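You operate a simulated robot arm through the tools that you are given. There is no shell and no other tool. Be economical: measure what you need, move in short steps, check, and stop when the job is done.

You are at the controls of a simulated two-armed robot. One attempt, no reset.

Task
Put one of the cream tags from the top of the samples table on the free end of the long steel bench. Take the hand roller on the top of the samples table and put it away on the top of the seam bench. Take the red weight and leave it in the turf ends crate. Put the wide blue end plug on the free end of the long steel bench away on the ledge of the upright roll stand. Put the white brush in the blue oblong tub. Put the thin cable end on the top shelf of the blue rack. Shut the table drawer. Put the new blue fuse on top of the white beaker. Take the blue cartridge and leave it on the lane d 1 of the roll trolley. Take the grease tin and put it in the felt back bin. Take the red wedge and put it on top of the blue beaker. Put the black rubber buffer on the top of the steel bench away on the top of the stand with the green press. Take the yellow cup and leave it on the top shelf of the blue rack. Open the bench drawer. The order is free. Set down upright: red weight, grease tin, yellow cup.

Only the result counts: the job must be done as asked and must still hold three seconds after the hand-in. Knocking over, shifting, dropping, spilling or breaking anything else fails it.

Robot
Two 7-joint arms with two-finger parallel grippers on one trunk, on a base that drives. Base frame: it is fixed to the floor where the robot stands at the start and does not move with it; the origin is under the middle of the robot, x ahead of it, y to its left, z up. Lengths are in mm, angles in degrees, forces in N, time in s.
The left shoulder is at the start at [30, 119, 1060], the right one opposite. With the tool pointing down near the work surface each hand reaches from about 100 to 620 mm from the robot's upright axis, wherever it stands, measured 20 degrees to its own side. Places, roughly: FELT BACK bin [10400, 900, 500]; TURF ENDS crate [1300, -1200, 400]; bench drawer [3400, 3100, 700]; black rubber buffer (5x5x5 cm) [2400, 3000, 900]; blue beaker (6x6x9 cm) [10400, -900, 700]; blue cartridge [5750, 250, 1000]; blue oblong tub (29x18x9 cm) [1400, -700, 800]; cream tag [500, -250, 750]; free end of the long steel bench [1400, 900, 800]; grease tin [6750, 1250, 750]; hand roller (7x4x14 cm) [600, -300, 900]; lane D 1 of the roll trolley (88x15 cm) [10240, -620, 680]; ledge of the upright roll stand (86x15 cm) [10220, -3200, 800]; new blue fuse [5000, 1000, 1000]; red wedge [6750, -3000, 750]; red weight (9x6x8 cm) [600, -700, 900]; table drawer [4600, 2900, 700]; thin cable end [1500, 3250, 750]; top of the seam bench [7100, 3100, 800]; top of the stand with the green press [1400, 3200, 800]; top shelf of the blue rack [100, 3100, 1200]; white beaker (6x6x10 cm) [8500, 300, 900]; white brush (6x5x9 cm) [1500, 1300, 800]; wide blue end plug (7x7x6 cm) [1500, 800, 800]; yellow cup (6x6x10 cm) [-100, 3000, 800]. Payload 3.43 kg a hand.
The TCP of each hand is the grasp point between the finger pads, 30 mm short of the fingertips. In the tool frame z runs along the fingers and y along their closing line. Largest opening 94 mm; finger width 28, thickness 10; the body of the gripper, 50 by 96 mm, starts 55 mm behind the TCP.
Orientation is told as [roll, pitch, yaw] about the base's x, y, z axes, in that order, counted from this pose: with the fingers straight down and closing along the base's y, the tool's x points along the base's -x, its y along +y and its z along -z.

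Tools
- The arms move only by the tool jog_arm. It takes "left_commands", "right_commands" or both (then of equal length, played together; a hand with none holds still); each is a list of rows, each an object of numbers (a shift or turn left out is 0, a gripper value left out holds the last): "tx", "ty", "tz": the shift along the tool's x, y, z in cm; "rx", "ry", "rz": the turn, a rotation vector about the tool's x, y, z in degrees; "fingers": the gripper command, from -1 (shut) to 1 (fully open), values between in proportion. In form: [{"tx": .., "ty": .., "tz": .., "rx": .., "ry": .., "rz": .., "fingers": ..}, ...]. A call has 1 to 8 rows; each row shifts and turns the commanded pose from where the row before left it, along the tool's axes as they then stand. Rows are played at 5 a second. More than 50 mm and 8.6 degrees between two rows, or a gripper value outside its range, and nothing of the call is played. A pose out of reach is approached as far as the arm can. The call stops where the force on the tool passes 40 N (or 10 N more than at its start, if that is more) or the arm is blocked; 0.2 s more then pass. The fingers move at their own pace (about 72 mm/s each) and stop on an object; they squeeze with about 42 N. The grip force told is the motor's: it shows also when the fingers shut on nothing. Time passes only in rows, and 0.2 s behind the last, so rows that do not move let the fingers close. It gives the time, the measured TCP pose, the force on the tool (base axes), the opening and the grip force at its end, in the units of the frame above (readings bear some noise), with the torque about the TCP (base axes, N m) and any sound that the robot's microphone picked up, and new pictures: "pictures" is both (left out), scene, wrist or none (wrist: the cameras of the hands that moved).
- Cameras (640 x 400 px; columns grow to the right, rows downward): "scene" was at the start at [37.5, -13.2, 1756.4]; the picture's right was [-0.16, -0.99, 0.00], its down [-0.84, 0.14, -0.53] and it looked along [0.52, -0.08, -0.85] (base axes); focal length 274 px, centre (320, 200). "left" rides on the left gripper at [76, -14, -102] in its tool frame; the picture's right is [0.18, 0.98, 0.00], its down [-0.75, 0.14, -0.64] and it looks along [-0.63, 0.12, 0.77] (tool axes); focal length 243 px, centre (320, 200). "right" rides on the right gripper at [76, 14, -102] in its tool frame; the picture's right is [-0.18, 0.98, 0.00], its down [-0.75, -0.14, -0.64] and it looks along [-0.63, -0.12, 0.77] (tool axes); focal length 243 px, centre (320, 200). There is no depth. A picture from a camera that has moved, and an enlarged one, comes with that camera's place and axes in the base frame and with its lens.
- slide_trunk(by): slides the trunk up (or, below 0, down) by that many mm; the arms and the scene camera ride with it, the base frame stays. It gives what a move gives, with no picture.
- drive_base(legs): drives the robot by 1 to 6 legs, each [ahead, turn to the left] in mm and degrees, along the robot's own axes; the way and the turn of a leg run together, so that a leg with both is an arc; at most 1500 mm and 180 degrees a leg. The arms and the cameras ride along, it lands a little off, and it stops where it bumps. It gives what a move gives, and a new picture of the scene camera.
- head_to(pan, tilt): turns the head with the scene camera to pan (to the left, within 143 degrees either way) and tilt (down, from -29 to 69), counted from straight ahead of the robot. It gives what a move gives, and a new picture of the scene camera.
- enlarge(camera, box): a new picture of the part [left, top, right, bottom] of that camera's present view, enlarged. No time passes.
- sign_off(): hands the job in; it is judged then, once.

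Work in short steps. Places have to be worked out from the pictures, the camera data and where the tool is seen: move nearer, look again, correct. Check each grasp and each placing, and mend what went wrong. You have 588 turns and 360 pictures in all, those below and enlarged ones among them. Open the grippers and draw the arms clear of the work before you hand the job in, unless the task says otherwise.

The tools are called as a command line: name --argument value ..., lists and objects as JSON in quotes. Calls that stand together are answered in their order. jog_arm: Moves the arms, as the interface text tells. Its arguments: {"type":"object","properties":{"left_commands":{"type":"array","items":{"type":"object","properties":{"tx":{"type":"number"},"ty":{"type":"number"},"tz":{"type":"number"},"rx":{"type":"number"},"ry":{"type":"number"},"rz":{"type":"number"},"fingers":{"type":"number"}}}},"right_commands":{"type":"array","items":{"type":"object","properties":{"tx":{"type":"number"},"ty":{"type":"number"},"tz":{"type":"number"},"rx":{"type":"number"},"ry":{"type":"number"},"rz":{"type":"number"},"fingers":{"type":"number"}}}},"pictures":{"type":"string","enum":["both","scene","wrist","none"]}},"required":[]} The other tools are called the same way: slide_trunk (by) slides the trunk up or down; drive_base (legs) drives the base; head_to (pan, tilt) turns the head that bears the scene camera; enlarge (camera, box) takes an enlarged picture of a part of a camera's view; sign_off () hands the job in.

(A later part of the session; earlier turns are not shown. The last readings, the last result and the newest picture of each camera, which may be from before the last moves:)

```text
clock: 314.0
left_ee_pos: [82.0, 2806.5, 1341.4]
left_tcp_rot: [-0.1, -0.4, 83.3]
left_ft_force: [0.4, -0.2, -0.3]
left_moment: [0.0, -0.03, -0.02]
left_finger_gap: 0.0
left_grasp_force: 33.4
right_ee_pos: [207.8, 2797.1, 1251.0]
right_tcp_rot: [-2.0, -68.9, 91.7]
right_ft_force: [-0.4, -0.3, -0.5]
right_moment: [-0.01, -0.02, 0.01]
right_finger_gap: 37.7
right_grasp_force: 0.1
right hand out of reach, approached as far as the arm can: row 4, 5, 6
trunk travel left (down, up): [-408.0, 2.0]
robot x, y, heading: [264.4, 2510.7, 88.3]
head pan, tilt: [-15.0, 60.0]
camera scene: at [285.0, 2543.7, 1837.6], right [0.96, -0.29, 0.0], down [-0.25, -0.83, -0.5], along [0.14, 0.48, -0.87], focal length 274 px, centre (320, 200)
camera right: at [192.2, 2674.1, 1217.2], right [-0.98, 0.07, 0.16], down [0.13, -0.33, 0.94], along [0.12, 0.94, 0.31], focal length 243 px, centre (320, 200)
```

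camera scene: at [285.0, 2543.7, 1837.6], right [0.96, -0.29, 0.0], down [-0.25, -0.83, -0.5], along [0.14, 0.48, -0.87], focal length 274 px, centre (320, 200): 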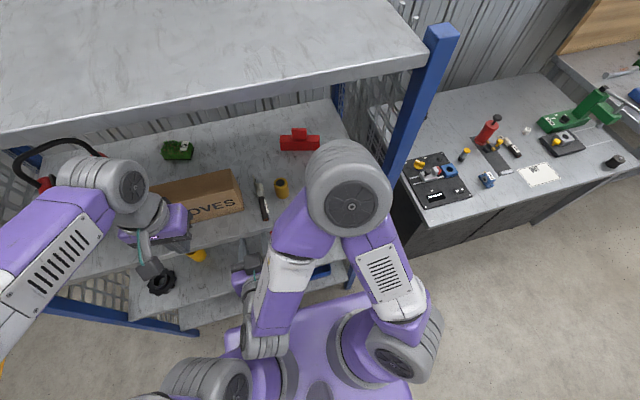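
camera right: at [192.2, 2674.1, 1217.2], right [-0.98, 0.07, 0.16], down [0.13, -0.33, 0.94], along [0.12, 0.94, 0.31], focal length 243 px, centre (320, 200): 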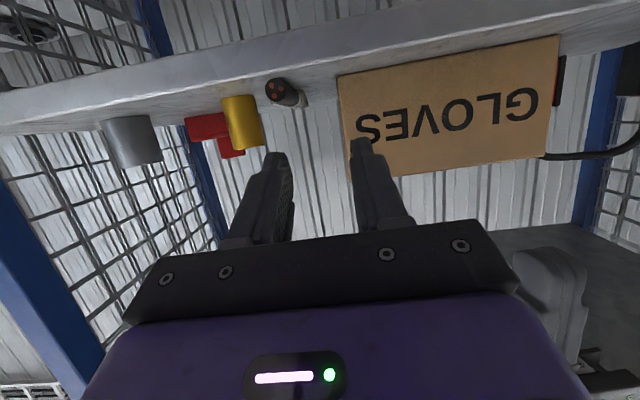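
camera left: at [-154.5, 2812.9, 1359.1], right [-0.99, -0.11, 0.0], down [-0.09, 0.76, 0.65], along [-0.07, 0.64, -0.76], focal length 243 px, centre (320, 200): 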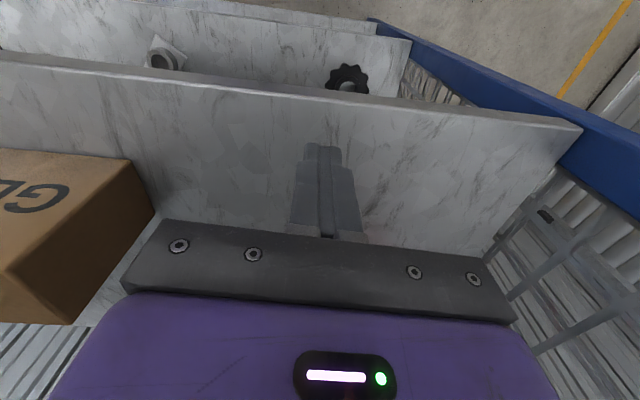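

The thin cable end lies on the upper shelf. I back off, raise nothing further, and reposition left for the yellow cup.

drive_base --legs '[[-260, 0], [0, 90], [235, 0], [0, -89]]'

head_to --pan 5 --tilt 40

```text
clock: 324.8
left_ee_pos: [-167.3, 2544.0, 1340.7]
left_tcp_rot: [0.0, -0.3, 85.6]
left_ft_force: [-0.1, -0.3, -1.0]
left_moment: [0.0, 0.0, 0.02]
left_finger_gap: 0.0
left_grasp_force: 33.4
right_ee_pos: [-42.6, 2540.7, 1250.9]
right_tcp_rot: [-1.8, -68.9, 93.7]
right_ft_force: [0.6, -0.4, 0.0]
right_moment: [0.01, -0.02, -0.03]
right_finger_gap: 37.5
right_grasp_force: 0.0
trunk travel left (down, up): [-408.0, 2.0]
robot x, y, heading: [29.7, 2258.0, 90.8]
head pan, tilt: [-15.0, 60.0]
camera scene: at [45.3, 2289.4, 1837.5], right [0.97, -0.25, 0.0], down [-0.22, -0.84, -0.5], along [0.12, 0.48, -0.87], focal length 274 px, centre (320, 200)
```

scene: 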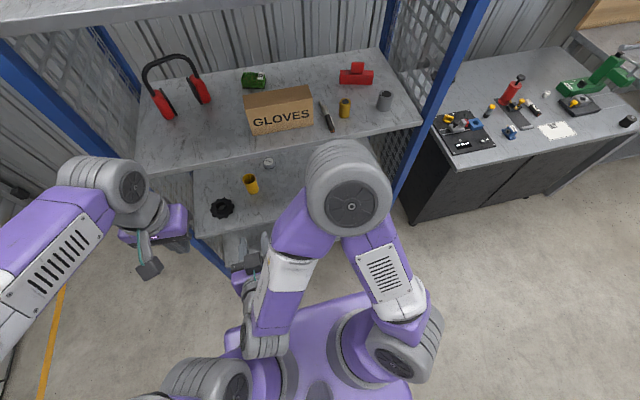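

```text
clock: 325.6
left_ee_pos: [-167.0, 2544.1, 1342.3]
left_tcp_rot: [0.1, -0.5, 85.5]
left_ft_force: [0.0, 0.3, 0.2]
left_moment: [-0.02, -0.01, 0.01]
left_finger_gap: 0.1
left_grasp_force: 33.2
right_ee_pos: [-42.4, 2539.2, 1249.8]
right_tcp_rot: [-1.7, -68.9, 93.7]
right_ft_force: [0.7, -0.3, 0.7]
right_moment: [0.0, 0.02, 0.01]
right_finger_gap: 37.5
right_grasp_force: 0.1
trunk travel left (down, up): [-408.0, 2.0]
robot x, y, heading: [29.3, 2252.6, 90.6]
head pan, tilt: [5.0, 40.0]
camera scene: at [20.5, 2309.4, 1864.2], right [1.0, 0.1, 0.0], down [0.06, -0.64, -0.77], along [-0.07, 0.76, -0.64], focal length 274 px, centre (320, 200)
```

scene: 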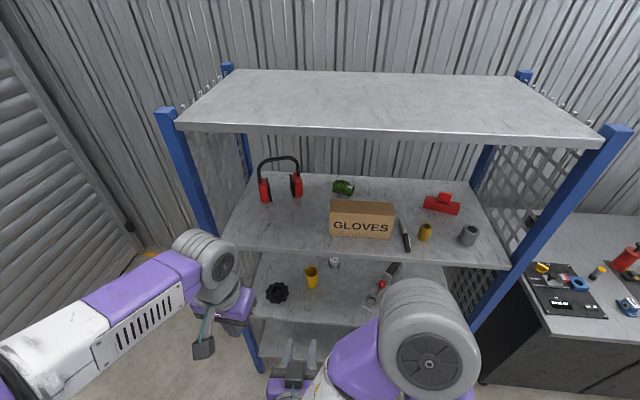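

I restore the right hand's pose and move it aside, while tilting the left hand forward 60° and opening it.

jog_arm --right_commands '[{"ry": 8.5, "ty": -3}, {"ry": 8.5, "ty": -3}, {"ry": 8.5, "ty": -3}, {"ry": 8.5, "ty": -3}, {"ry": 8.5, "ty": -3}, {"ry": 8.5, "ty": -3}, {"ry": 8.5, "ty": -3}, {"ry": 8.5, "ty": -2}]' --left_commands '[{"ry": -8.5, "fingers": 1}, {"ry": -8.5}, {"ry": -8.5}, {"ry": -8.5}, {"ry": -8.5}, {"ry": -8.5}, {"ry": -8.5}, {}]' --pictures "none"

slide_trunk --by -300

jog_arm --left_commands '[{}]' --pictures "both"

```text
clock: 327.4
left_ee_pos: [-178.5, 2580.6, 1401.5]
left_tcp_rot: [0.0, -59.9, 85.5]
left_ft_force: [-0.5, 0.4, 0.1]
left_moment: [0.01, 0.01, -0.01]
left_finger_gap: 94.1
left_grasp_force: 0.0
left hand out of reach, approached as far as the arm can: row 5, 6, 7
right_ee_pos: [164.6, 2558.5, 1260.5]
right_tcp_rot: [-0.6, -0.7, 92.0]
right_ft_force: [0.1, 0.2, -0.6]
right_moment: [-0.04, -0.03, 0.01]
right_finger_gap: 37.6
right_grasp_force: 0.0
right hand out of reach, approached as far as the arm can: row 1, 2
trunk travel left (down, up): [-408.0, 2.0]
robot x, y, heading: [24.6, 2252.9, 90.2]
head pan, tilt: [5.0, 40.0]
```

```text
clock: 330.4
left_ee_pos: [-179.6, 2578.2, 1101.1]
left_tcp_rot: [0.0, -59.8, 85.4]
left_ft_force: [0.4, 0.8, -0.9]
left_moment: [0.04, -0.01, -0.02]
left_finger_gap: 94.2
left_grasp_force: 0.0
right_ee_pos: [163.7, 2557.3, 959.0]
right_tcp_rot: [-0.6, -0.9, 92.1]
right_ft_force: [-0.6, 0.4, 0.2]
right_moment: [-0.02, -0.03, 0.03]
right_finger_gap: 37.6
right_grasp_force: 0.2
trunk travel left (down, up): [-108.0, 302.0]
robot x, y, heading: [31.4, 2257.9, 90.6]
head pan, tilt: [5.0, 40.0]
```

```text
clock: 330.9
left_ee_pos: [-179.7, 2579.0, 1100.8]
left_tcp_rot: [0.1, -59.9, 85.5]
left_ft_force: [1.2, -0.2, -0.1]
left_moment: [0.03, 0.01, 0.04]
left_finger_gap: 94.0
left_grasp_force: 0.1
right_ee_pos: [164.0, 2557.8, 961.5]
right_tcp_rot: [-0.6, -0.9, 92.1]
right_ft_force: [0.2, 0.2, -0.4]
right_moment: [0.01, 0.0, -0.02]
right_finger_gap: 37.5
right_grasp_force: 0.0
trunk travel left (down, up): [-108.0, 302.0]
robot x, y, heading: [29.1, 2257.3, 90.5]
head pan, tilt: [5.0, 40.0]
camera scene: at [20.4, 2309.4, 1564.3], right [1.0, 0.1, 0.0], down [0.06, -0.64, -0.77], along [-0.07, 0.76, -0.64], focal length 274 px, centre (320, 200)
camera left: at [-175.6, 2451.1, 1086.7], right [-0.99, -0.01, -0.16], down [-0.15, -0.16, 0.97], along [-0.04, 0.99, 0.16], focal length 243 px, centre (320, 200)
```

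scene: 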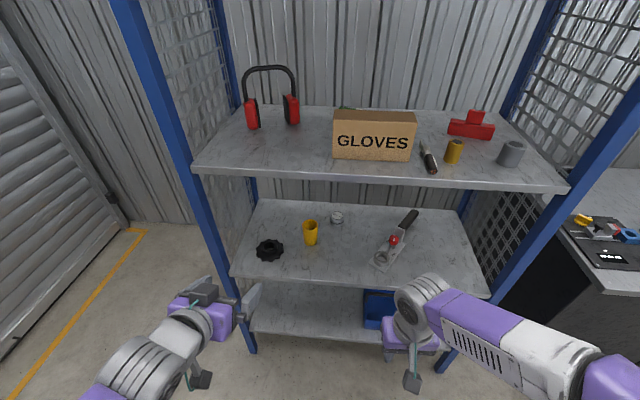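
left: 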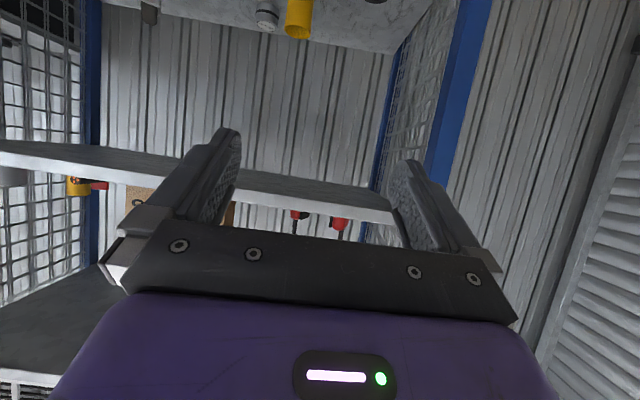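

I lower the left hand in front of the middle shelf for a level view of the cup.

jog_arm --left_commands '[{"tz": 2.3, "tx": 4, "ty": -1.6}, {"tz": 2.3, "tx": 4, "ty": -1.6}, {"tz": 2.3, "tx": 4, "ty": -1.6}, {"tz": 2.3, "tx": 4, "ty": -1.6}, {"tz": 2.3, "tx": 4, "ty": -1.6}]' --pictures "wrist"

```text
clock: 332.1
left_ee_pos: [-107.0, 2689.0, 983.0]
left_tcp_rot: [-0.2, -59.8, 85.6]
left_ft_force: [0.6, -1.1, 0.0]
left_moment: [0.0, 0.0, 0.03]
left_finger_gap: 94.0
left_grasp_force: 0.0
left hand out of reach, approached as far as the arm can: row 1, 2, 3, 4, 5
right_ee_pos: [163.0, 2558.0, 960.5]
right_tcp_rot: [-0.6, -0.9, 91.9]
right_ft_force: [0.4, 0.3, -0.8]
right_moment: [0.01, 0.05, -0.02]
right_finger_gap: 37.8
right_grasp_force: 0.0
trunk travel left (down, up): [-108.0, 302.0]
robot x, y, heading: [31.7, 2257.6, 90.5]
head pan, tilt: [5.0, 40.0]
camera left: at [-102.7, 2562.0, 968.7], right [-0.99, -0.02, -0.16], down [-0.16, -0.16, 0.97], along [-0.04, 0.99, 0.16], focal length 243 px, centre (320, 200)
```

left: 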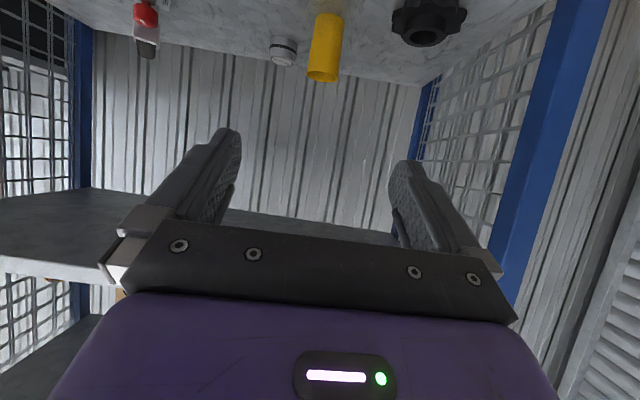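

Cup located near [-79,3025], base z≈720, top ≈820. I drive 200 mm closer.

drive_base --legs '[[200, 0]]'

jog_arm --left_commands '[{"tz": 1, "tx": 3, "ty": -0.8}, {"tz": 1, "tx": 3, "ty": -0.8}, {"tz": 1, "tx": 3, "ty": -0.8}]' --pictures "both"

```text
clock: 333.6
left_ee_pos: [-108.8, 2885.8, 982.8]
left_tcp_rot: [0.0, -59.7, 85.3]
left_ft_force: [-0.3, 0.1, -0.3]
left_moment: [-0.01, 0.01, 0.02]
left_finger_gap: 94.1
left_grasp_force: 0.2
right_ee_pos: [162.7, 2753.5, 959.6]
right_tcp_rot: [-0.7, -0.9, 92.0]
right_ft_force: [0.6, -0.2, -0.1]
right_moment: [-0.01, -0.01, -0.01]
right_finger_gap: 37.8
right_grasp_force: 0.1
trunk travel left (down, up): [-108.0, 302.0]
robot x, y, heading: [26.8, 2449.1, 90.5]
head pan, tilt: [5.0, 40.0]
camera scene: at [18.7, 2506.8, 1564.2], right [1.0, 0.1, 0.0], down [0.06, -0.64, -0.77], along [-0.07, 0.76, -0.64], focal length 274 px, centre (320, 200)
```

scene: 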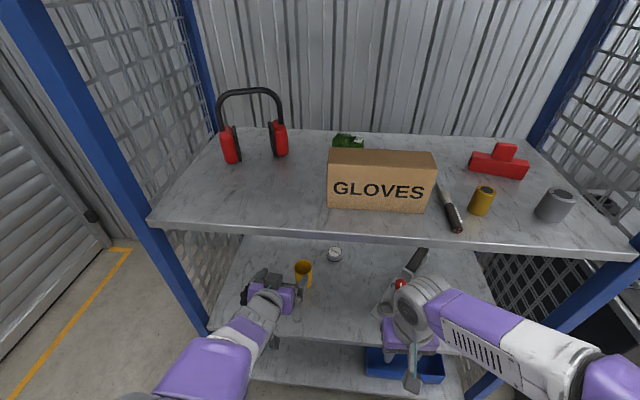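

```text
clock: 334.4
left_ee_pos: [-78.1, 2898.3, 897.6]
left_tcp_rot: [-0.1, -59.6, 85.5]
left_ft_force: [-0.1, -0.1, 0.3]
left_moment: [-0.01, 0.0, 0.02]
left_finger_gap: 94.0
left_grasp_force: 0.0
left hand out of reach, approached as far as the arm can: row 1, 2, 3
right_ee_pos: [162.0, 2754.1, 959.9]
right_tcp_rot: [-0.6, -0.9, 92.0]
right_ft_force: [0.0, 0.1, 0.0]
right_moment: [-0.04, 0.0, 0.01]
right_finger_gap: 37.5
right_grasp_force: 0.1
trunk travel left (down, up): [-108.0, 302.0]
robot x, y, heading: [27.4, 2453.0, 90.6]
head pan, tilt: [5.0, 40.0]
camera scene: at [19.3, 2506.2, 1564.2], right [1.0, 0.1, 0.0], down [0.06, -0.64, -0.77], along [-0.07, 0.76, -0.64], focal length 274 px, centre (320, 200)
camera left: at [-72.9, 2771.0, 884.4], right [-0.99, -0.02, -0.16], down [-0.15, -0.16, 0.97], along [-0.04, 0.99, 0.16], focal length 243 px, centre (320, 200)
```

scene: 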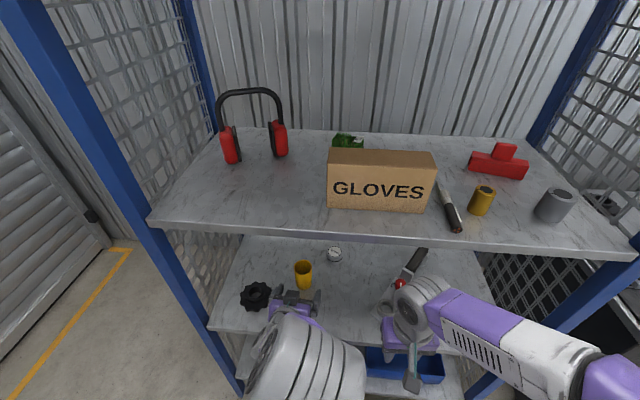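
left: 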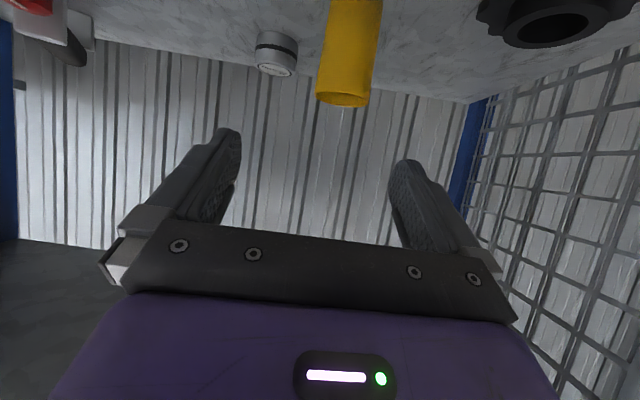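

Cup axis is at x≈-94, y≈3027. I line up on the tool axis and advance to just short of it.

jog_arm --left_commands '[{"tx": 4.4, "ty": 1}, {"ty": 0.6, "tz": 4}, {"tz": 4}]' --pictures "wrist"

```text
clock: 335.2
left_ee_pos: [-84.5, 2970.0, 816.5]
left_tcp_rot: [0.0, -59.6, 85.5]
left_ft_force: [0.8, -0.3, -0.5]
left_moment: [0.01, 0.04, -0.03]
left_finger_gap: 94.1
left_grasp_force: 0.1
left hand out of reach, approached as far as the arm can: row 1
right_ee_pos: [161.3, 2754.4, 961.2]
right_tcp_rot: [-0.6, -0.9, 91.9]
right_ft_force: [0.1, -0.2, -0.2]
right_moment: [0.01, 0.0, 0.0]
right_finger_gap: 37.5
right_grasp_force: 0.1
trunk travel left (down, up): [-108.0, 302.0]
robot x, y, heading: [27.3, 2450.7, 90.6]
head pan, tilt: [5.0, 40.0]
camera left: at [-80.6, 2842.2, 803.0], right [-0.99, -0.01, -0.16], down [-0.15, -0.16, 0.97], along [-0.04, 0.99, 0.16], focal length 243 px, centre (320, 200)
```

left: 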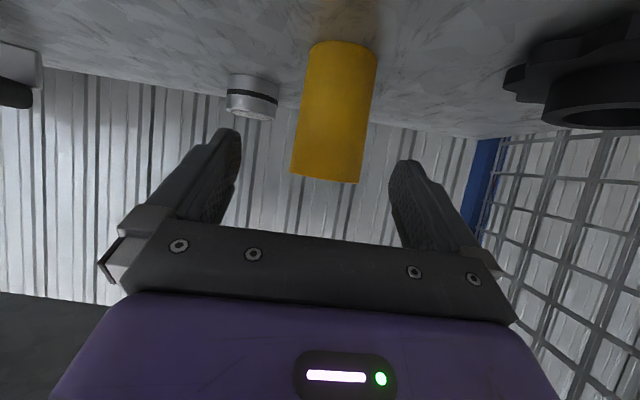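

I advance the last 70 mm to surround the cup and close.

jog_arm --left_commands '[{"tx": 1.0, "ty": 0.5, "tz": 2}, {"tz": 2.5}, {"tz": 2.4}]' --pictures "wrist"

```text
clock: 336.0
left_ee_pos: [-86.2, 3026.9, 772.6]
left_tcp_rot: [-0.1, -59.7, 85.5]
left_ft_force: [0.3, 0.2, 0.1]
left_moment: [0.01, -0.01, 0.0]
left_finger_gap: 93.8
left_grasp_force: 0.0
right_ee_pos: [162.4, 2753.3, 960.2]
right_tcp_rot: [-0.6, -0.9, 92.0]
right_ft_force: [-0.6, -0.7, 0.5]
right_moment: [-0.02, 0.01, -0.01]
right_finger_gap: 37.6
right_grasp_force: 0.0
trunk travel left (down, up): [-108.0, 302.0]
robot x, y, heading: [28.4, 2453.6, 90.4]
head pan, tilt: [5.0, 40.0]
camera left: at [-82.7, 2898.1, 759.4], right [-0.99, -0.01, -0.16], down [-0.16, -0.16, 0.97], along [-0.04, 0.99, 0.16], focal length 243 px, centre (320, 200)
```

left: 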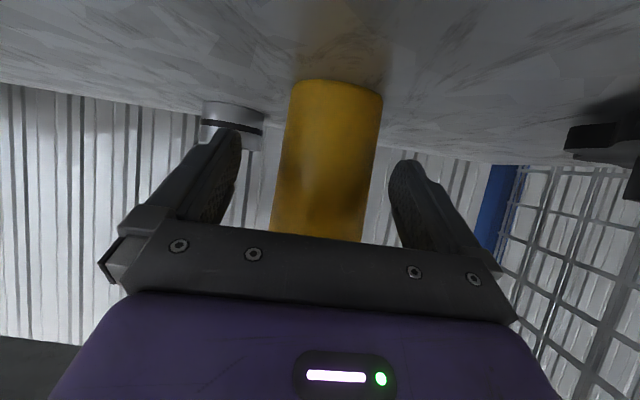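

The cup is between the fingertips; I go 15 mm further in and close gently.

jog_arm --left_commands '[{"tz": 1.3, "tx": -0.75}, {"fingers": -1}, {}, {}]' --pictures "wrist"

```text
clock: 337.0
left_ee_pos: [-84.5, 3037.9, 777.1]
left_tcp_rot: [0.0, -59.8, 85.5]
left_ft_force: [-0.3, 0.6, 1.4]
left_moment: [0.05, 0.0, -0.01]
left_finger_gap: 60.8
left_grasp_force: 41.8
left hand out of reach, approached as far as the arm can: row 1
right_ee_pos: [163.0, 2752.6, 960.4]
right_tcp_rot: [-0.6, -0.8, 92.0]
right_ft_force: [16.9, -3.0, -4.4]
right_moment: [0.38, 1.58, 0.39]
right_finger_gap: 37.9
right_grasp_force: 0.0
trunk travel left (down, up): [-108.0, 302.0]
robot x, y, heading: [26.9, 2454.3, 90.6]
head pan, tilt: [5.0, 40.0]
camera left: at [-79.7, 2909.8, 763.0], right [-0.99, -0.02, -0.16], down [-0.15, -0.16, 0.97], along [-0.04, 0.99, 0.16], focal length 243 px, centre (320, 200)
```

left: 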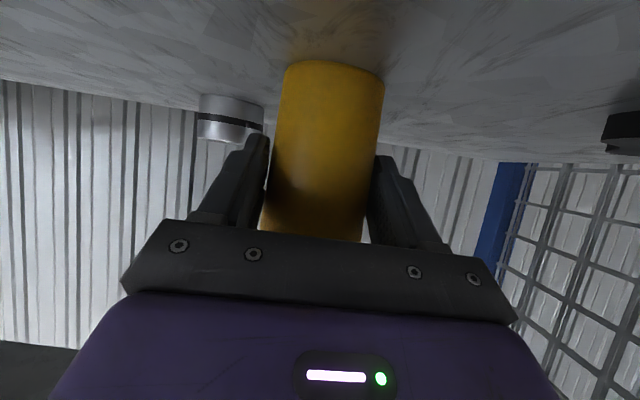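

Gripped. The right arm feels a side force (the left elbow), so I move it right; then lift the cup slightly.

jog_arm --right_commands '[{"ty": -4}, {"ty": -4}, {"ty": -4}]' --pictures "none"

jog_arm --left_commands '[{"tz": -1, "tx": -1.73}, {"tz": -1.25, "tx": -2.2}]' --pictures "both"

```text
clock: 337.8
left_ee_pos: [-82.1, 3037.5, 776.4]
left_tcp_rot: [0.0, -59.7, 85.4]
left_ft_force: [1.9, -1.4, 4.1]
left_moment: [0.07, -0.24, -0.02]
left_finger_gap: 61.0
left_grasp_force: 41.4
right_ee_pos: [284.1, 2759.6, 959.8]
right_tcp_rot: [-0.5, -0.9, 92.0]
right_ft_force: [0.1, 0.6, -0.1]
right_moment: [-0.01, 0.01, -0.02]
right_finger_gap: 37.5
right_grasp_force: 0.1
trunk travel left (down, up): [-108.0, 302.0]
robot x, y, heading: [28.7, 2450.1, 90.5]
head pan, tilt: [5.0, 40.0]
```

```text
clock: 338.4
left_ee_pos: [-81.6, 3037.4, 819.1]
left_tcp_rot: [0.0, -59.5, 85.4]
left_ft_force: [0.3, 0.3, -0.7]
left_moment: [-0.01, 0.0, -0.01]
left_finger_gap: 61.1
left_grasp_force: 41.7
right_ee_pos: [283.7, 2758.6, 960.9]
right_tcp_rot: [-0.7, -0.9, 92.0]
right_ft_force: [0.0, 0.2, -0.2]
right_moment: [-0.02, -0.01, -0.02]
right_finger_gap: 37.5
right_grasp_force: 0.1
trunk travel left (down, up): [-108.0, 302.0]
robot x, y, heading: [28.6, 2451.9, 90.6]
head pan, tilt: [5.0, 40.0]
camera scene: at [18.6, 2505.4, 1564.3], right [1.0, 0.1, 0.0], down [0.06, -0.64, -0.77], along [-0.07, 0.76, -0.64], focal length 274 px, centre (320, 200)
camera left: at [-79.0, 2909.6, 805.5], right [-0.99, -0.01, -0.16], down [-0.15, -0.16, 0.97], along [-0.04, 0.99, 0.16], focal length 243 px, centre (320, 200)
```

scene: 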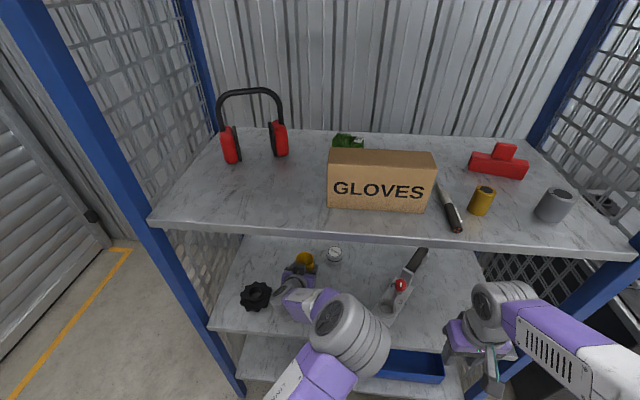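
left: 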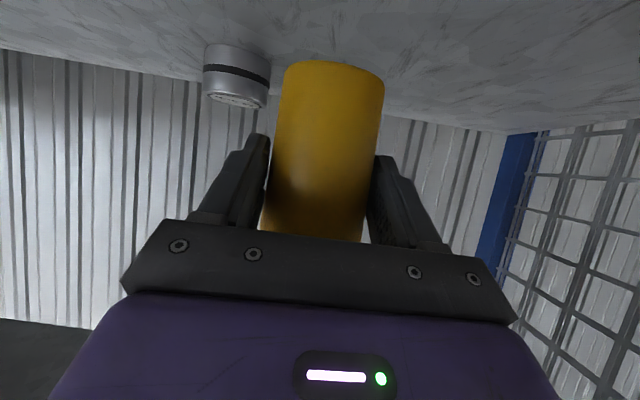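

Cup lifted. I back out of the rack and raise the trunk.

drive_base --legs '[[-320, 0]]'

slide_trunk --by 300

jog_arm --left_commands '[{"tz": -2, "tx": -3.46}, {"tz": -2, "tx": -3.46}, {"tz": -2, "tx": -3.46}, {"tz": -2, "tx": -3.46}]' --right_commands '[{"tz": -4}, {"tz": -4}, {}, {}]' --pictures "both"

```text
clock: 340.6
left_ee_pos: [-83.5, 2718.5, 819.3]
left_tcp_rot: [0.1, -59.7, 86.0]
left_ft_force: [0.6, 0.4, -0.7]
left_moment: [-0.03, 0.01, 0.04]
left_finger_gap: 60.9
left_grasp_force: 42.2
right_ee_pos: [285.2, 2445.8, 960.6]
right_tcp_rot: [-0.6, -0.9, 92.5]
right_ft_force: [0.6, -0.2, 0.2]
right_moment: [0.04, 0.02, 0.0]
right_finger_gap: 37.4
right_grasp_force: 0.1
trunk travel left (down, up): [-108.0, 302.0]
robot x, y, heading: [32.3, 2137.7, 90.9]
head pan, tilt: [5.0, 40.0]
camera scene: at [22.3, 2188.1, 1564.3], right [0.99, 0.1, 0.0], down [0.07, -0.64, -0.77], along [-0.08, 0.76, -0.64], focal length 274 px, centre (320, 200)
```

scene: 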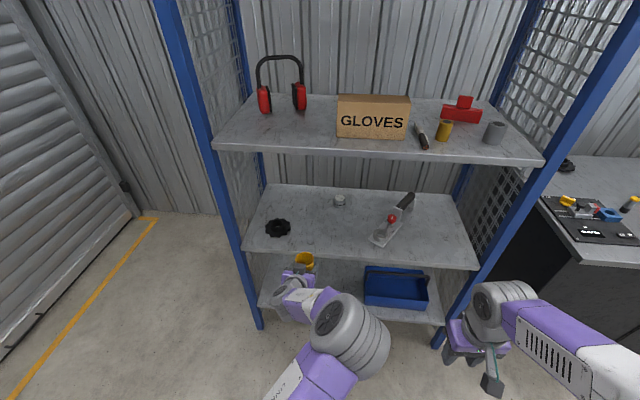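

```text
clock: 343.6
left_ee_pos: [-83.0, 2719.7, 1118.6]
left_tcp_rot: [0.0, -59.6, 86.0]
left_ft_force: [-0.1, 0.1, -1.9]
left_moment: [0.01, 0.03, 0.0]
left_finger_gap: 61.1
left_grasp_force: 41.5
right_ee_pos: [285.5, 2445.5, 1259.8]
right_tcp_rot: [-0.7, -0.9, 92.5]
right_ft_force: [0.8, -0.5, 0.7]
right_moment: [0.01, -0.01, 0.02]
right_finger_gap: 37.4
right_grasp_force: 0.1
trunk travel left (down, up): [-408.0, 2.0]
robot x, y, heading: [33.0, 2136.1, 91.2]
head pan, tilt: [5.0, 40.0]
```

```text
clock: 344.6
left_ee_pos: [-87.0, 2720.6, 1276.7]
left_tcp_rot: [0.1, -59.7, 86.0]
left_ft_force: [0.1, 0.0, -1.0]
left_moment: [0.0, -0.03, -0.01]
left_finger_gap: 61.1
left_grasp_force: 42.0
right_ee_pos: [282.3, 2439.1, 1341.8]
right_tcp_rot: [-0.8, -0.9, 92.5]
right_ft_force: [-0.6, -0.1, -0.4]
right_moment: [0.05, -0.01, 0.0]
right_finger_gap: 37.9
right_grasp_force: 0.0
trunk travel left (down, up): [-408.0, 2.0]
robot x, y, heading: [29.3, 2136.7, 91.0]
head pan, tilt: [5.0, 40.0]
camera scene: at [21.1, 2187.5, 1864.3], right [0.99, 0.1, 0.0], down [0.07, -0.64, -0.77], along [-0.08, 0.76, -0.64], focal length 274 px, centre (320, 200)
camera right: at [268.4, 2362.0, 1444.3], right [-0.99, 0.14, -0.01], down [0.1, 0.75, 0.66], along [0.1, 0.65, -0.75], focal length 243 px, centre (320, 200)
camera left: at [-81.8, 2593.6, 1262.8], right [-0.99, -0.02, -0.16], down [-0.15, -0.16, 0.97], along [-0.05, 0.99, 0.16], focal length 243 px, centre (320, 200)
```

scene: 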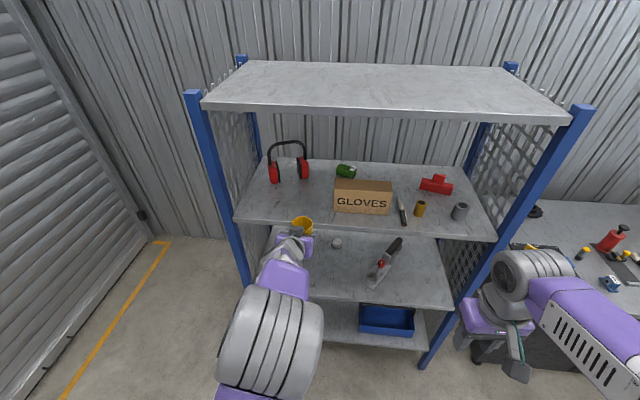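
right: 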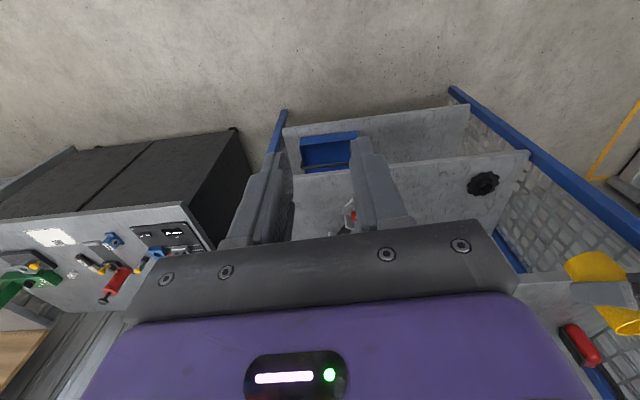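
left: 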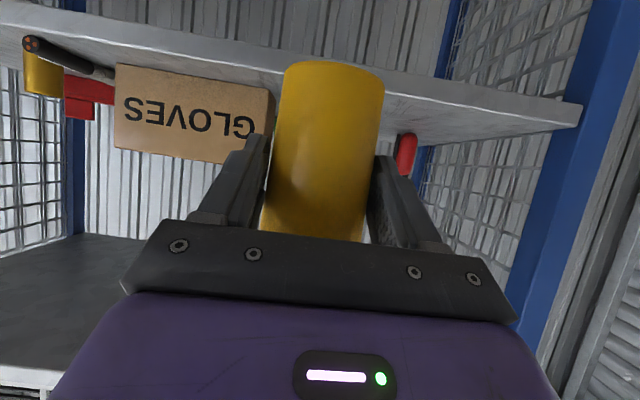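

Cup is above shelf level. I shift left 35 mm and drive 235 mm forward to bring it over the free place left of the gloves box.

jog_arm --left_commands '[{"ty": 3.5}]' --pictures "none"

drive_base --legs '[[235, 0]]'

jog_arm --left_commands '[{}]' --pictures "wrist"

```text
clock: 344.9
left_ee_pos: [-121.9, 2725.4, 1276.0]
left_tcp_rot: [-0.1, -59.7, 86.1]
left_ft_force: [-0.3, -0.1, -1.6]
left_moment: [0.03, -0.01, -0.02]
left_finger_gap: 61.1
left_grasp_force: 41.8
right_ee_pos: [279.7, 2442.1, 1342.8]
right_tcp_rot: [-0.7, -0.9, 92.6]
right_ft_force: [-1.5, 0.0, -0.2]
right_moment: [-0.05, -0.05, 0.0]
right_finger_gap: 37.7
right_grasp_force: 0.0
trunk travel left (down, up): [-408.0, 2.0]
robot x, y, heading: [31.1, 2135.2, 91.1]
head pan, tilt: [5.0, 40.0]
```

```text
clock: 346.7
left_ee_pos: [-123.6, 2958.3, 1276.3]
left_tcp_rot: [0.0, -59.7, 86.0]
left_ft_force: [0.4, -0.5, -0.6]
left_moment: [0.04, 0.02, -0.01]
left_finger_gap: 61.0
left_grasp_force: 42.3
right_ee_pos: [278.5, 2674.9, 1341.7]
right_tcp_rot: [-0.6, -0.8, 92.4]
right_ft_force: [-0.4, -0.2, 0.1]
right_moment: [-0.01, -0.04, -0.03]
right_finger_gap: 37.6
right_grasp_force: 0.1
trunk travel left (down, up): [-408.0, 2.0]
robot x, y, heading: [27.5, 2369.8, 91.0]
head pan, tilt: [5.0, 40.0]
camera scene: at [18.2, 2422.5, 1864.3], right [0.99, 0.1, 0.0], down [0.07, -0.64, -0.77], along [-0.08, 0.76, -0.64], focal length 274 px, centre (320, 200)
```

scene: 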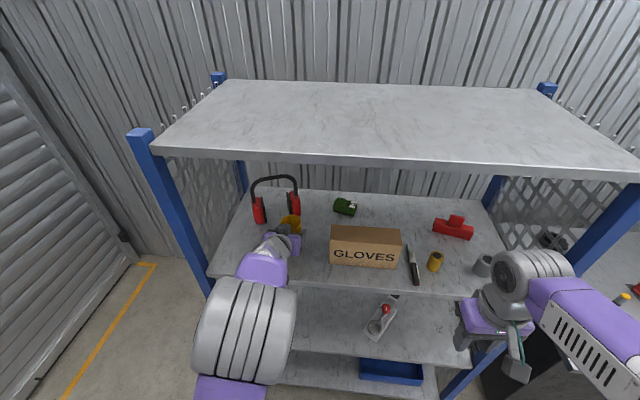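

```text
clock: 347.1
left_ee_pos: [-124.1, 2958.2, 1277.1]
left_tcp_rot: [0.0, -59.7, 86.0]
left_ft_force: [0.0, -0.1, -0.8]
left_moment: [-0.03, 0.03, 0.04]
left_finger_gap: 60.7
left_grasp_force: 42.4
right_ee_pos: [278.2, 2674.9, 1342.6]
right_tcp_rot: [-0.6, -1.0, 92.5]
right_ft_force: [-0.1, -1.0, -0.8]
right_moment: [0.02, -0.02, -0.02]
right_finger_gap: 37.7
right_grasp_force: 0.1
trunk travel left (down, up): [-408.0, 2.0]
robot x, y, heading: [27.2, 2372.2, 90.9]
head pan, tilt: [5.0, 40.0]
camera left: at [-118.2, 2830.3, 1263.2], right [-0.99, -0.02, -0.16], down [-0.15, -0.16, 0.97], along [-0.05, 0.99, 0.16], focal length 243 px, centre (320, 200)
```

left: 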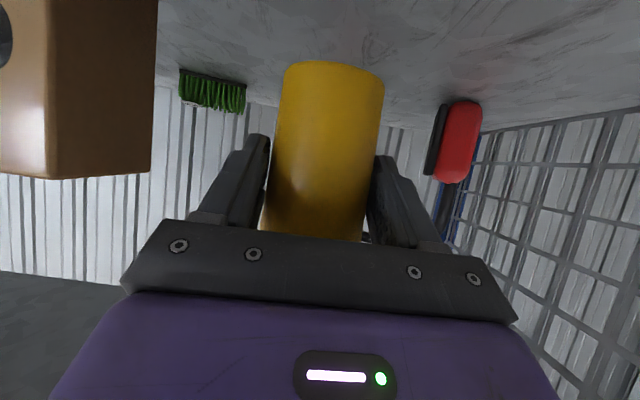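

Clear on both sides. I lower the cup onto the shelf.

jog_arm --left_commands '[{"tz": 1, "tx": 1.73}, {"tz": 0.5, "tx": 0.87}, {"tz": 0.3, "tx": 0.5}, {"tz": 0.3, "tx": 0.5}, {"tz": 0.3, "tx": 0.5}, {"tz": 0.3, "tx": 0.5}]' --pictures "wrist"

```text
clock: 348.5
left_ee_pos: [-124.3, 2957.5, 1226.7]
left_tcp_rot: [-0.1, -60.0, 86.1]
left_ft_force: [-5.0, -2.3, 28.1]
left_moment: [0.34, -0.02, 0.11]
left_finger_gap: 58.3
left_grasp_force: 41.5
right_ee_pos: [277.9, 2672.5, 1342.7]
right_tcp_rot: [-0.7, -1.1, 92.5]
right_ft_force: [-0.1, 0.1, -0.7]
right_moment: [0.0, -0.01, 0.01]
right_finger_gap: 37.8
right_grasp_force: 0.0
trunk travel left (down, up): [-408.0, 2.0]
robot x, y, heading: [23.1, 2372.9, 91.3]
head pan, tilt: [5.0, 40.0]
camera left: at [-118.6, 2829.3, 1211.5], right [-0.99, -0.02, -0.16], down [-0.15, -0.17, 0.97], along [-0.05, 0.99, 0.16], focal length 243 px, centre (320, 200)
```

left: 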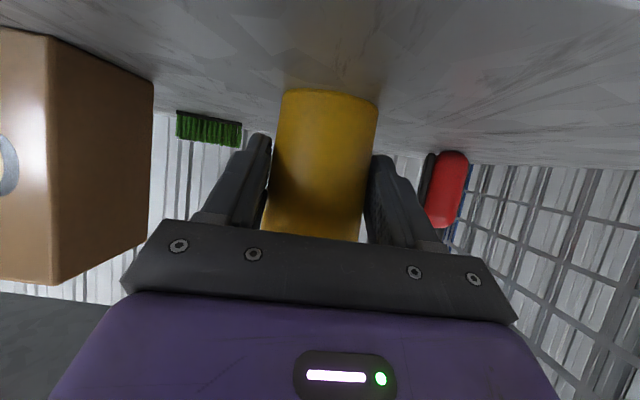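

Cup stands on the shelf. I ease up 3 mm, open, and back out with the base.

jog_arm --left_commands '[{"tz": -0.15, "tx": -0.26}, {"fingers": 0.8}, {}, {}]' --pictures "wrist"

drive_base --legs '[[-300, 0]]'

```text
clock: 349.5
left_ee_pos: [-122.8, 2959.6, 1223.5]
left_tcp_rot: [0.0, -59.5, 86.0]
left_ft_force: [0.2, -0.5, 0.2]
left_moment: [-0.02, -0.01, 0.01]
left_finger_gap: 84.3
left_grasp_force: 0.0
right_ee_pos: [278.4, 2677.1, 1341.5]
right_tcp_rot: [-0.6, -0.9, 92.5]
right_ft_force: [-0.8, 0.1, 0.2]
right_moment: [-0.02, 0.01, -0.02]
right_finger_gap: 37.3
right_grasp_force: 0.0
trunk travel left (down, up): [-408.0, 2.0]
robot x, y, heading: [28.5, 2370.1, 90.9]
head pan, tilt: [5.0, 40.0]
camera left: at [-118.1, 2832.5, 1212.1], right [-0.99, -0.02, -0.16], down [-0.15, -0.16, 0.97], along [-0.05, 0.99, 0.16], focal length 243 px, centre (320, 200)
```

left: 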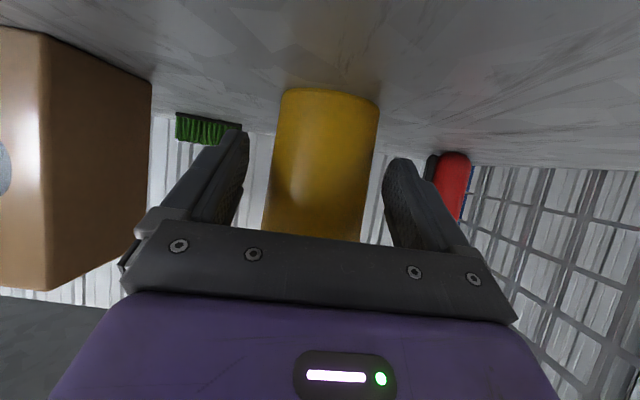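

```text
clock: 351.6
left_ee_pos: [-121.3, 2654.8, 1224.5]
left_tcp_rot: [0.0, -59.6, 86.4]
left_ft_force: [0.3, 0.3, 0.5]
left_moment: [-0.03, 0.0, 0.01]
left_finger_gap: 84.5
left_grasp_force: 0.1
right_ee_pos: [282.6, 2373.6, 1341.6]
right_tcp_rot: [-0.5, -0.9, 93.0]
right_ft_force: [-0.5, 0.6, -1.0]
right_moment: [-0.05, -0.02, 0.01]
right_finger_gap: 37.6
right_grasp_force: 0.0
trunk travel left (down, up): [-408.0, 2.0]
robot x, y, heading: [29.8, 2064.0, 91.7]
head pan, tilt: [5.0, 40.0]
camera scene: at [24.4, 2119.5, 1864.2], right [0.99, 0.11, 0.0], down [0.07, -0.64, -0.77], along [-0.09, 0.76, -0.64], focal length 274 px, centre (320, 200)
```

scene: 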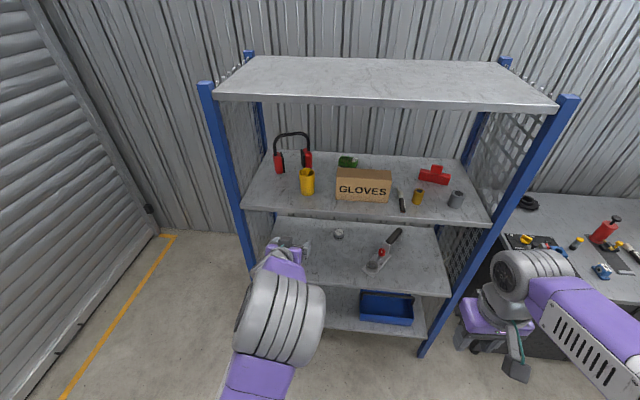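

Cup stands on the top shelf. I restore the left hand's posture and check the rack once more before leaving.

jog_arm --left_commands '[{"ry": 8.5}, {"ry": 8.5}, {"ry": 8.5}, {"ry": 8.5}, {"ry": 8.5}, {"ry": 8.5}, {"ry": 8.5}]' --right_commands '[{"tx": -3}, {"tx": -3}, {}, {}, {}, {}, {}]' --pictures "scene"

slide_trunk --by -85

drive_base --legs '[[0, -91.5], [1450, 0], [1450, 0], [300, 0], [0, 90]]'

```text
clock: 353.2
left_ee_pos: [-94.9, 2631.8, 1233.4]
left_tcp_rot: [0.0, -11.4, 86.5]
left_ft_force: [-0.5, 0.5, -0.6]
left_moment: [-0.01, -0.03, 0.0]
left_finger_gap: 84.7
left_grasp_force: 0.1
left hand out of reach, approached as far as the arm can: row 5, 6, 7
right_ee_pos: [278.9, 2436.1, 1344.2]
right_tcp_rot: [-0.7, -1.0, 93.0]
right_ft_force: [-1.4, -0.3, -0.6]
right_moment: [0.01, 0.0, -0.02]
right_finger_gap: 37.5
right_grasp_force: 0.0
trunk travel left (down, up): [-408.0, 2.0]
robot x, y, heading: [37.4, 2067.7, 91.4]
head pan, tilt: [5.0, 40.0]
camera scene: at [23.4, 2119.9, 1864.2], right [0.99, 0.11, 0.0], down [0.07, -0.64, -0.77], along [-0.09, 0.76, -0.64], focal length 274 px, centre (320, 200)
```

scene: 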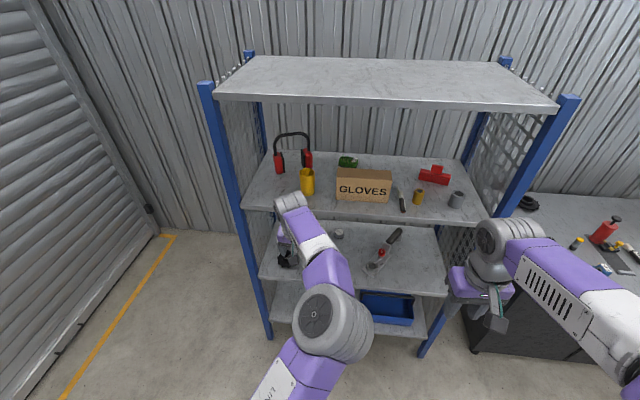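

```text
clock: 354.4
left_ee_pos: [-94.2, 2631.1, 1148.8]
left_tcp_rot: [0.0, -11.5, 86.3]
left_ft_force: [1.0, -0.1, 0.2]
left_moment: [0.0, 0.02, 0.01]
left_finger_gap: 84.7
left_grasp_force: 0.0
right_ee_pos: [278.1, 2435.4, 1258.1]
right_tcp_rot: [-0.6, -0.9, 93.0]
right_ft_force: [-0.6, -0.2, -0.2]
right_moment: [-0.01, 0.0, 0.01]
right_finger_gap: 37.7
right_grasp_force: 0.1
trunk travel left (down, up): [-323.0, 87.0]
robot x, y, heading: [31.6, 2063.5, 91.6]
head pan, tilt: [5.0, 40.0]
```

```text
clock: 377.6
left_ee_pos: [3157.0, 2423.5, 1148.0]
left_tcp_rot: [0.1, -11.5, 76.5]
left_ft_force: [0.4, 0.1, -0.4]
left_moment: [-0.02, 0.01, -0.01]
left_finger_gap: 84.6
left_grasp_force: 0.1
right_ee_pos: [3491.0, 2166.3, 1258.9]
right_tcp_rot: [-0.7, -0.9, 83.2]
right_ft_force: [0.0, -0.5, 1.0]
right_moment: [0.05, 0.03, -0.02]
right_finger_gap: 37.6
right_grasp_force: 0.1
trunk travel left (down, up): [-323.0, 87.0]
robot x, y, heading: [3184.3, 1844.4, 81.6]
head pan, tilt: [5.0, 40.0]
camera scene: at [3187.3, 1897.9, 1779.3], right [1.0, -0.06, 0.0], down [-0.04, -0.64, -0.77], along [0.05, 0.76, -0.64], focal length 274 px, centre (320, 200)
```

scene: 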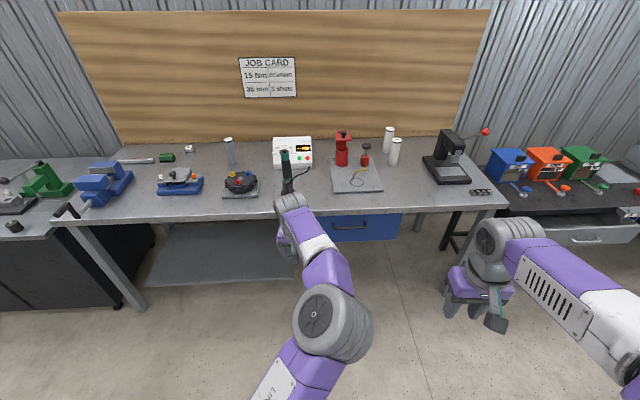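

The bench drawer (blue) with a horizontal handle is near [3409,2870,755]. I zoom to see the handle.

enlarge --camera "scene" --box '[290, 190, 450, 290]'

enlarge --camera "scene" --box '[440, 140, 640, 265]'

```text
4.00 times, centred on (370, 240) of scene
camera zoom: at [3187.3, 1897.9, 1779.3], right [1.0, -0.06, 0.0], down [-0.04, -0.64, -0.77], along [0.05, 0.76, -0.64], focal length 1098 px, centre (120, 40)
```

zoom: 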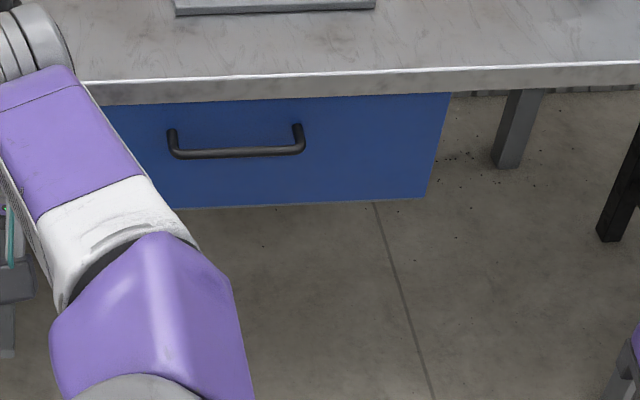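

```text
3.20 times, centred on (540, 202) of scene
camera zoom: at [3187.3, 1897.9, 1779.3], right [1.0, -0.06, 0.0], down [-0.04, -0.64, -0.77], along [0.05, 0.76, -0.64], focal length 878 px, centre (-384, 192)
```

zoom: 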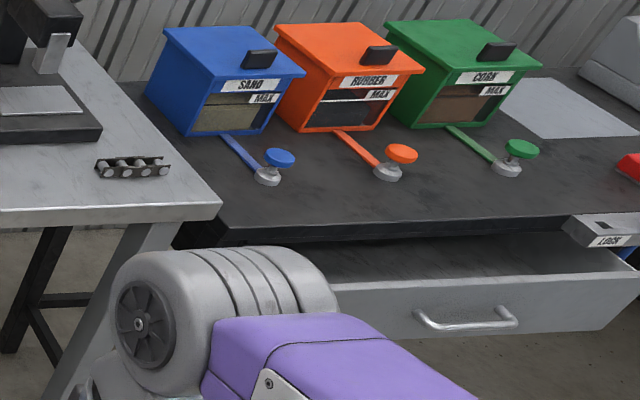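

I tuck the left hand back, and drive up in front of the drawer.

jog_arm --left_commands '[{"ry": 8.4}, {"ry": 3, "tx": 4}, {"tx": 4.5}, {"tx": 4.5}, {"tx": 4.5}, {"tx": 4}]' --right_commands '[{"rz": 8.5}, {"rz": 8.5}, {"rz": 8.5}, {"rz": 8.5}, {"rz": 8.5}, {"rz": 8.5}]' --pictures "none"

drive_base --legs '[[0, -5.3], [430, 0], [0, 14]]'

jog_arm --right_commands '[{"rz": 8.5}, {"rz": 8.5}, {"rz": 8.5}, {"rz": 8.5}, {"rz": 5}]' --pictures "both"

```text
clock: 379.0
left_ee_pos: [3132.0, 2201.5, 1164.9]
left_tcp_rot: [0.0, -0.1, 76.5]
left_ft_force: [0.0, -1.2, 1.1]
left_moment: [0.01, -0.01, 0.01]
left_finger_gap: 84.8
left_grasp_force: 0.1
left hand out of reach, approached as far as the arm can: row 1
right_ee_pos: [3491.5, 2165.1, 1259.0]
right_tcp_rot: [0.3, -1.1, 32.1]
right_ft_force: [0.2, -1.1, -0.1]
right_moment: [0.02, 0.02, -0.02]
right_finger_gap: 37.3
right_grasp_force: 0.0
trunk travel left (down, up): [-323.0, 87.0]
robot x, y, heading: [3185.4, 1842.1, 81.5]
head pan, tilt: [5.0, 40.0]
```

```text
clock: 383.0
left_ee_pos: [3189.6, 2613.7, 1164.6]
left_tcp_rot: [0.0, 0.0, 84.1]
left_ft_force: [0.1, -0.2, 0.1]
left_moment: [0.04, 0.01, 0.01]
left_finger_gap: 84.8
left_grasp_force: 0.1
right_ee_pos: [3551.8, 2625.0, 1259.1]
right_tcp_rot: [0.3, -1.1, 39.7]
right_ft_force: [0.2, 0.0, 0.4]
right_moment: [0.0, 0.03, -0.01]
right_finger_gap: 37.7
right_grasp_force: 0.0
trunk travel left (down, up): [-323.0, 87.0]
robot x, y, heading: [3293.3, 2266.9, 89.1]
head pan, tilt: [5.0, 40.0]
camera scene: at [3284.8, 2319.1, 1779.3], right [1.0, 0.07, 0.0], down [0.05, -0.64, -0.77], along [-0.06, 0.76, -0.64], focal length 274 px, centre (320, 200)
```

scene: 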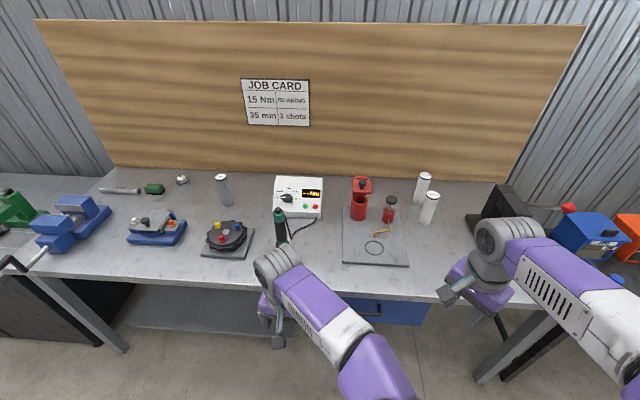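

```text
clock: 384.2
left_ee_pos: [3189.7, 2613.4, 1166.6]
left_tcp_rot: [0.1, -0.1, 84.1]
left_ft_force: [0.9, 0.8, -0.6]
left_moment: [0.0, 0.01, 0.0]
left_finger_gap: 84.8
left_grasp_force: 0.0
right_ee_pos: [3550.8, 2625.0, 1258.8]
right_tcp_rot: [0.9, -0.6, 0.7]
right_ft_force: [-0.2, 0.2, 0.6]
right_moment: [0.0, -0.03, 0.01]
right_finger_gap: 37.4
right_grasp_force: 0.0
trunk travel left (down, up): [-323.0, 87.0]
robot x, y, heading: [3291.9, 2268.0, 89.1]
head pan, tilt: [5.0, 40.0]
camera scene: at [3285.1, 2319.3, 1779.3], right [1.0, 0.07, 0.0], down [0.05, -0.64, -0.77], along [-0.06, 0.76, -0.64], focal length 274 px, centre (320, 200)
camera right: at [3472.4, 2637.0, 1361.9], right [0.17, 0.98, 0.02], down [0.75, -0.14, 0.65], along [0.64, -0.1, -0.76], focal length 243 px, centre (320, 200)
```

scene: 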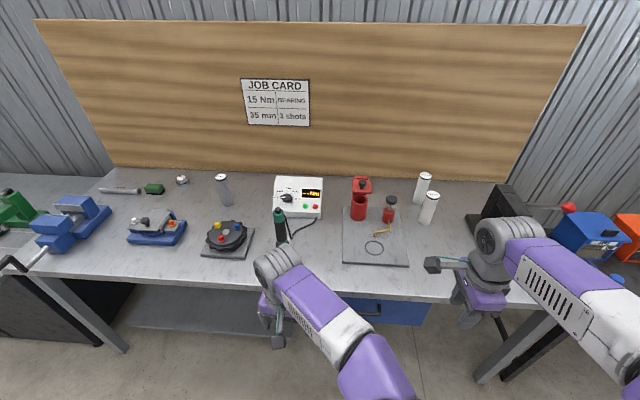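
right: 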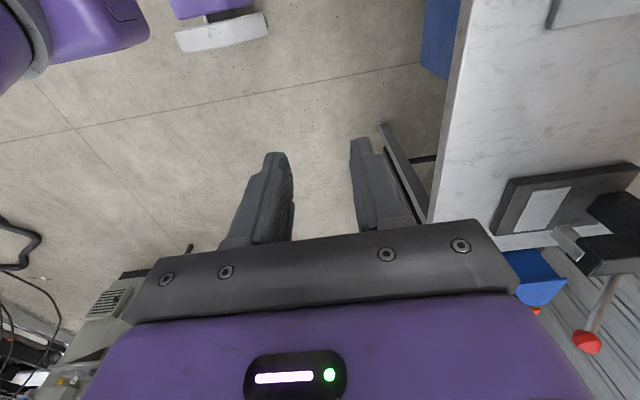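

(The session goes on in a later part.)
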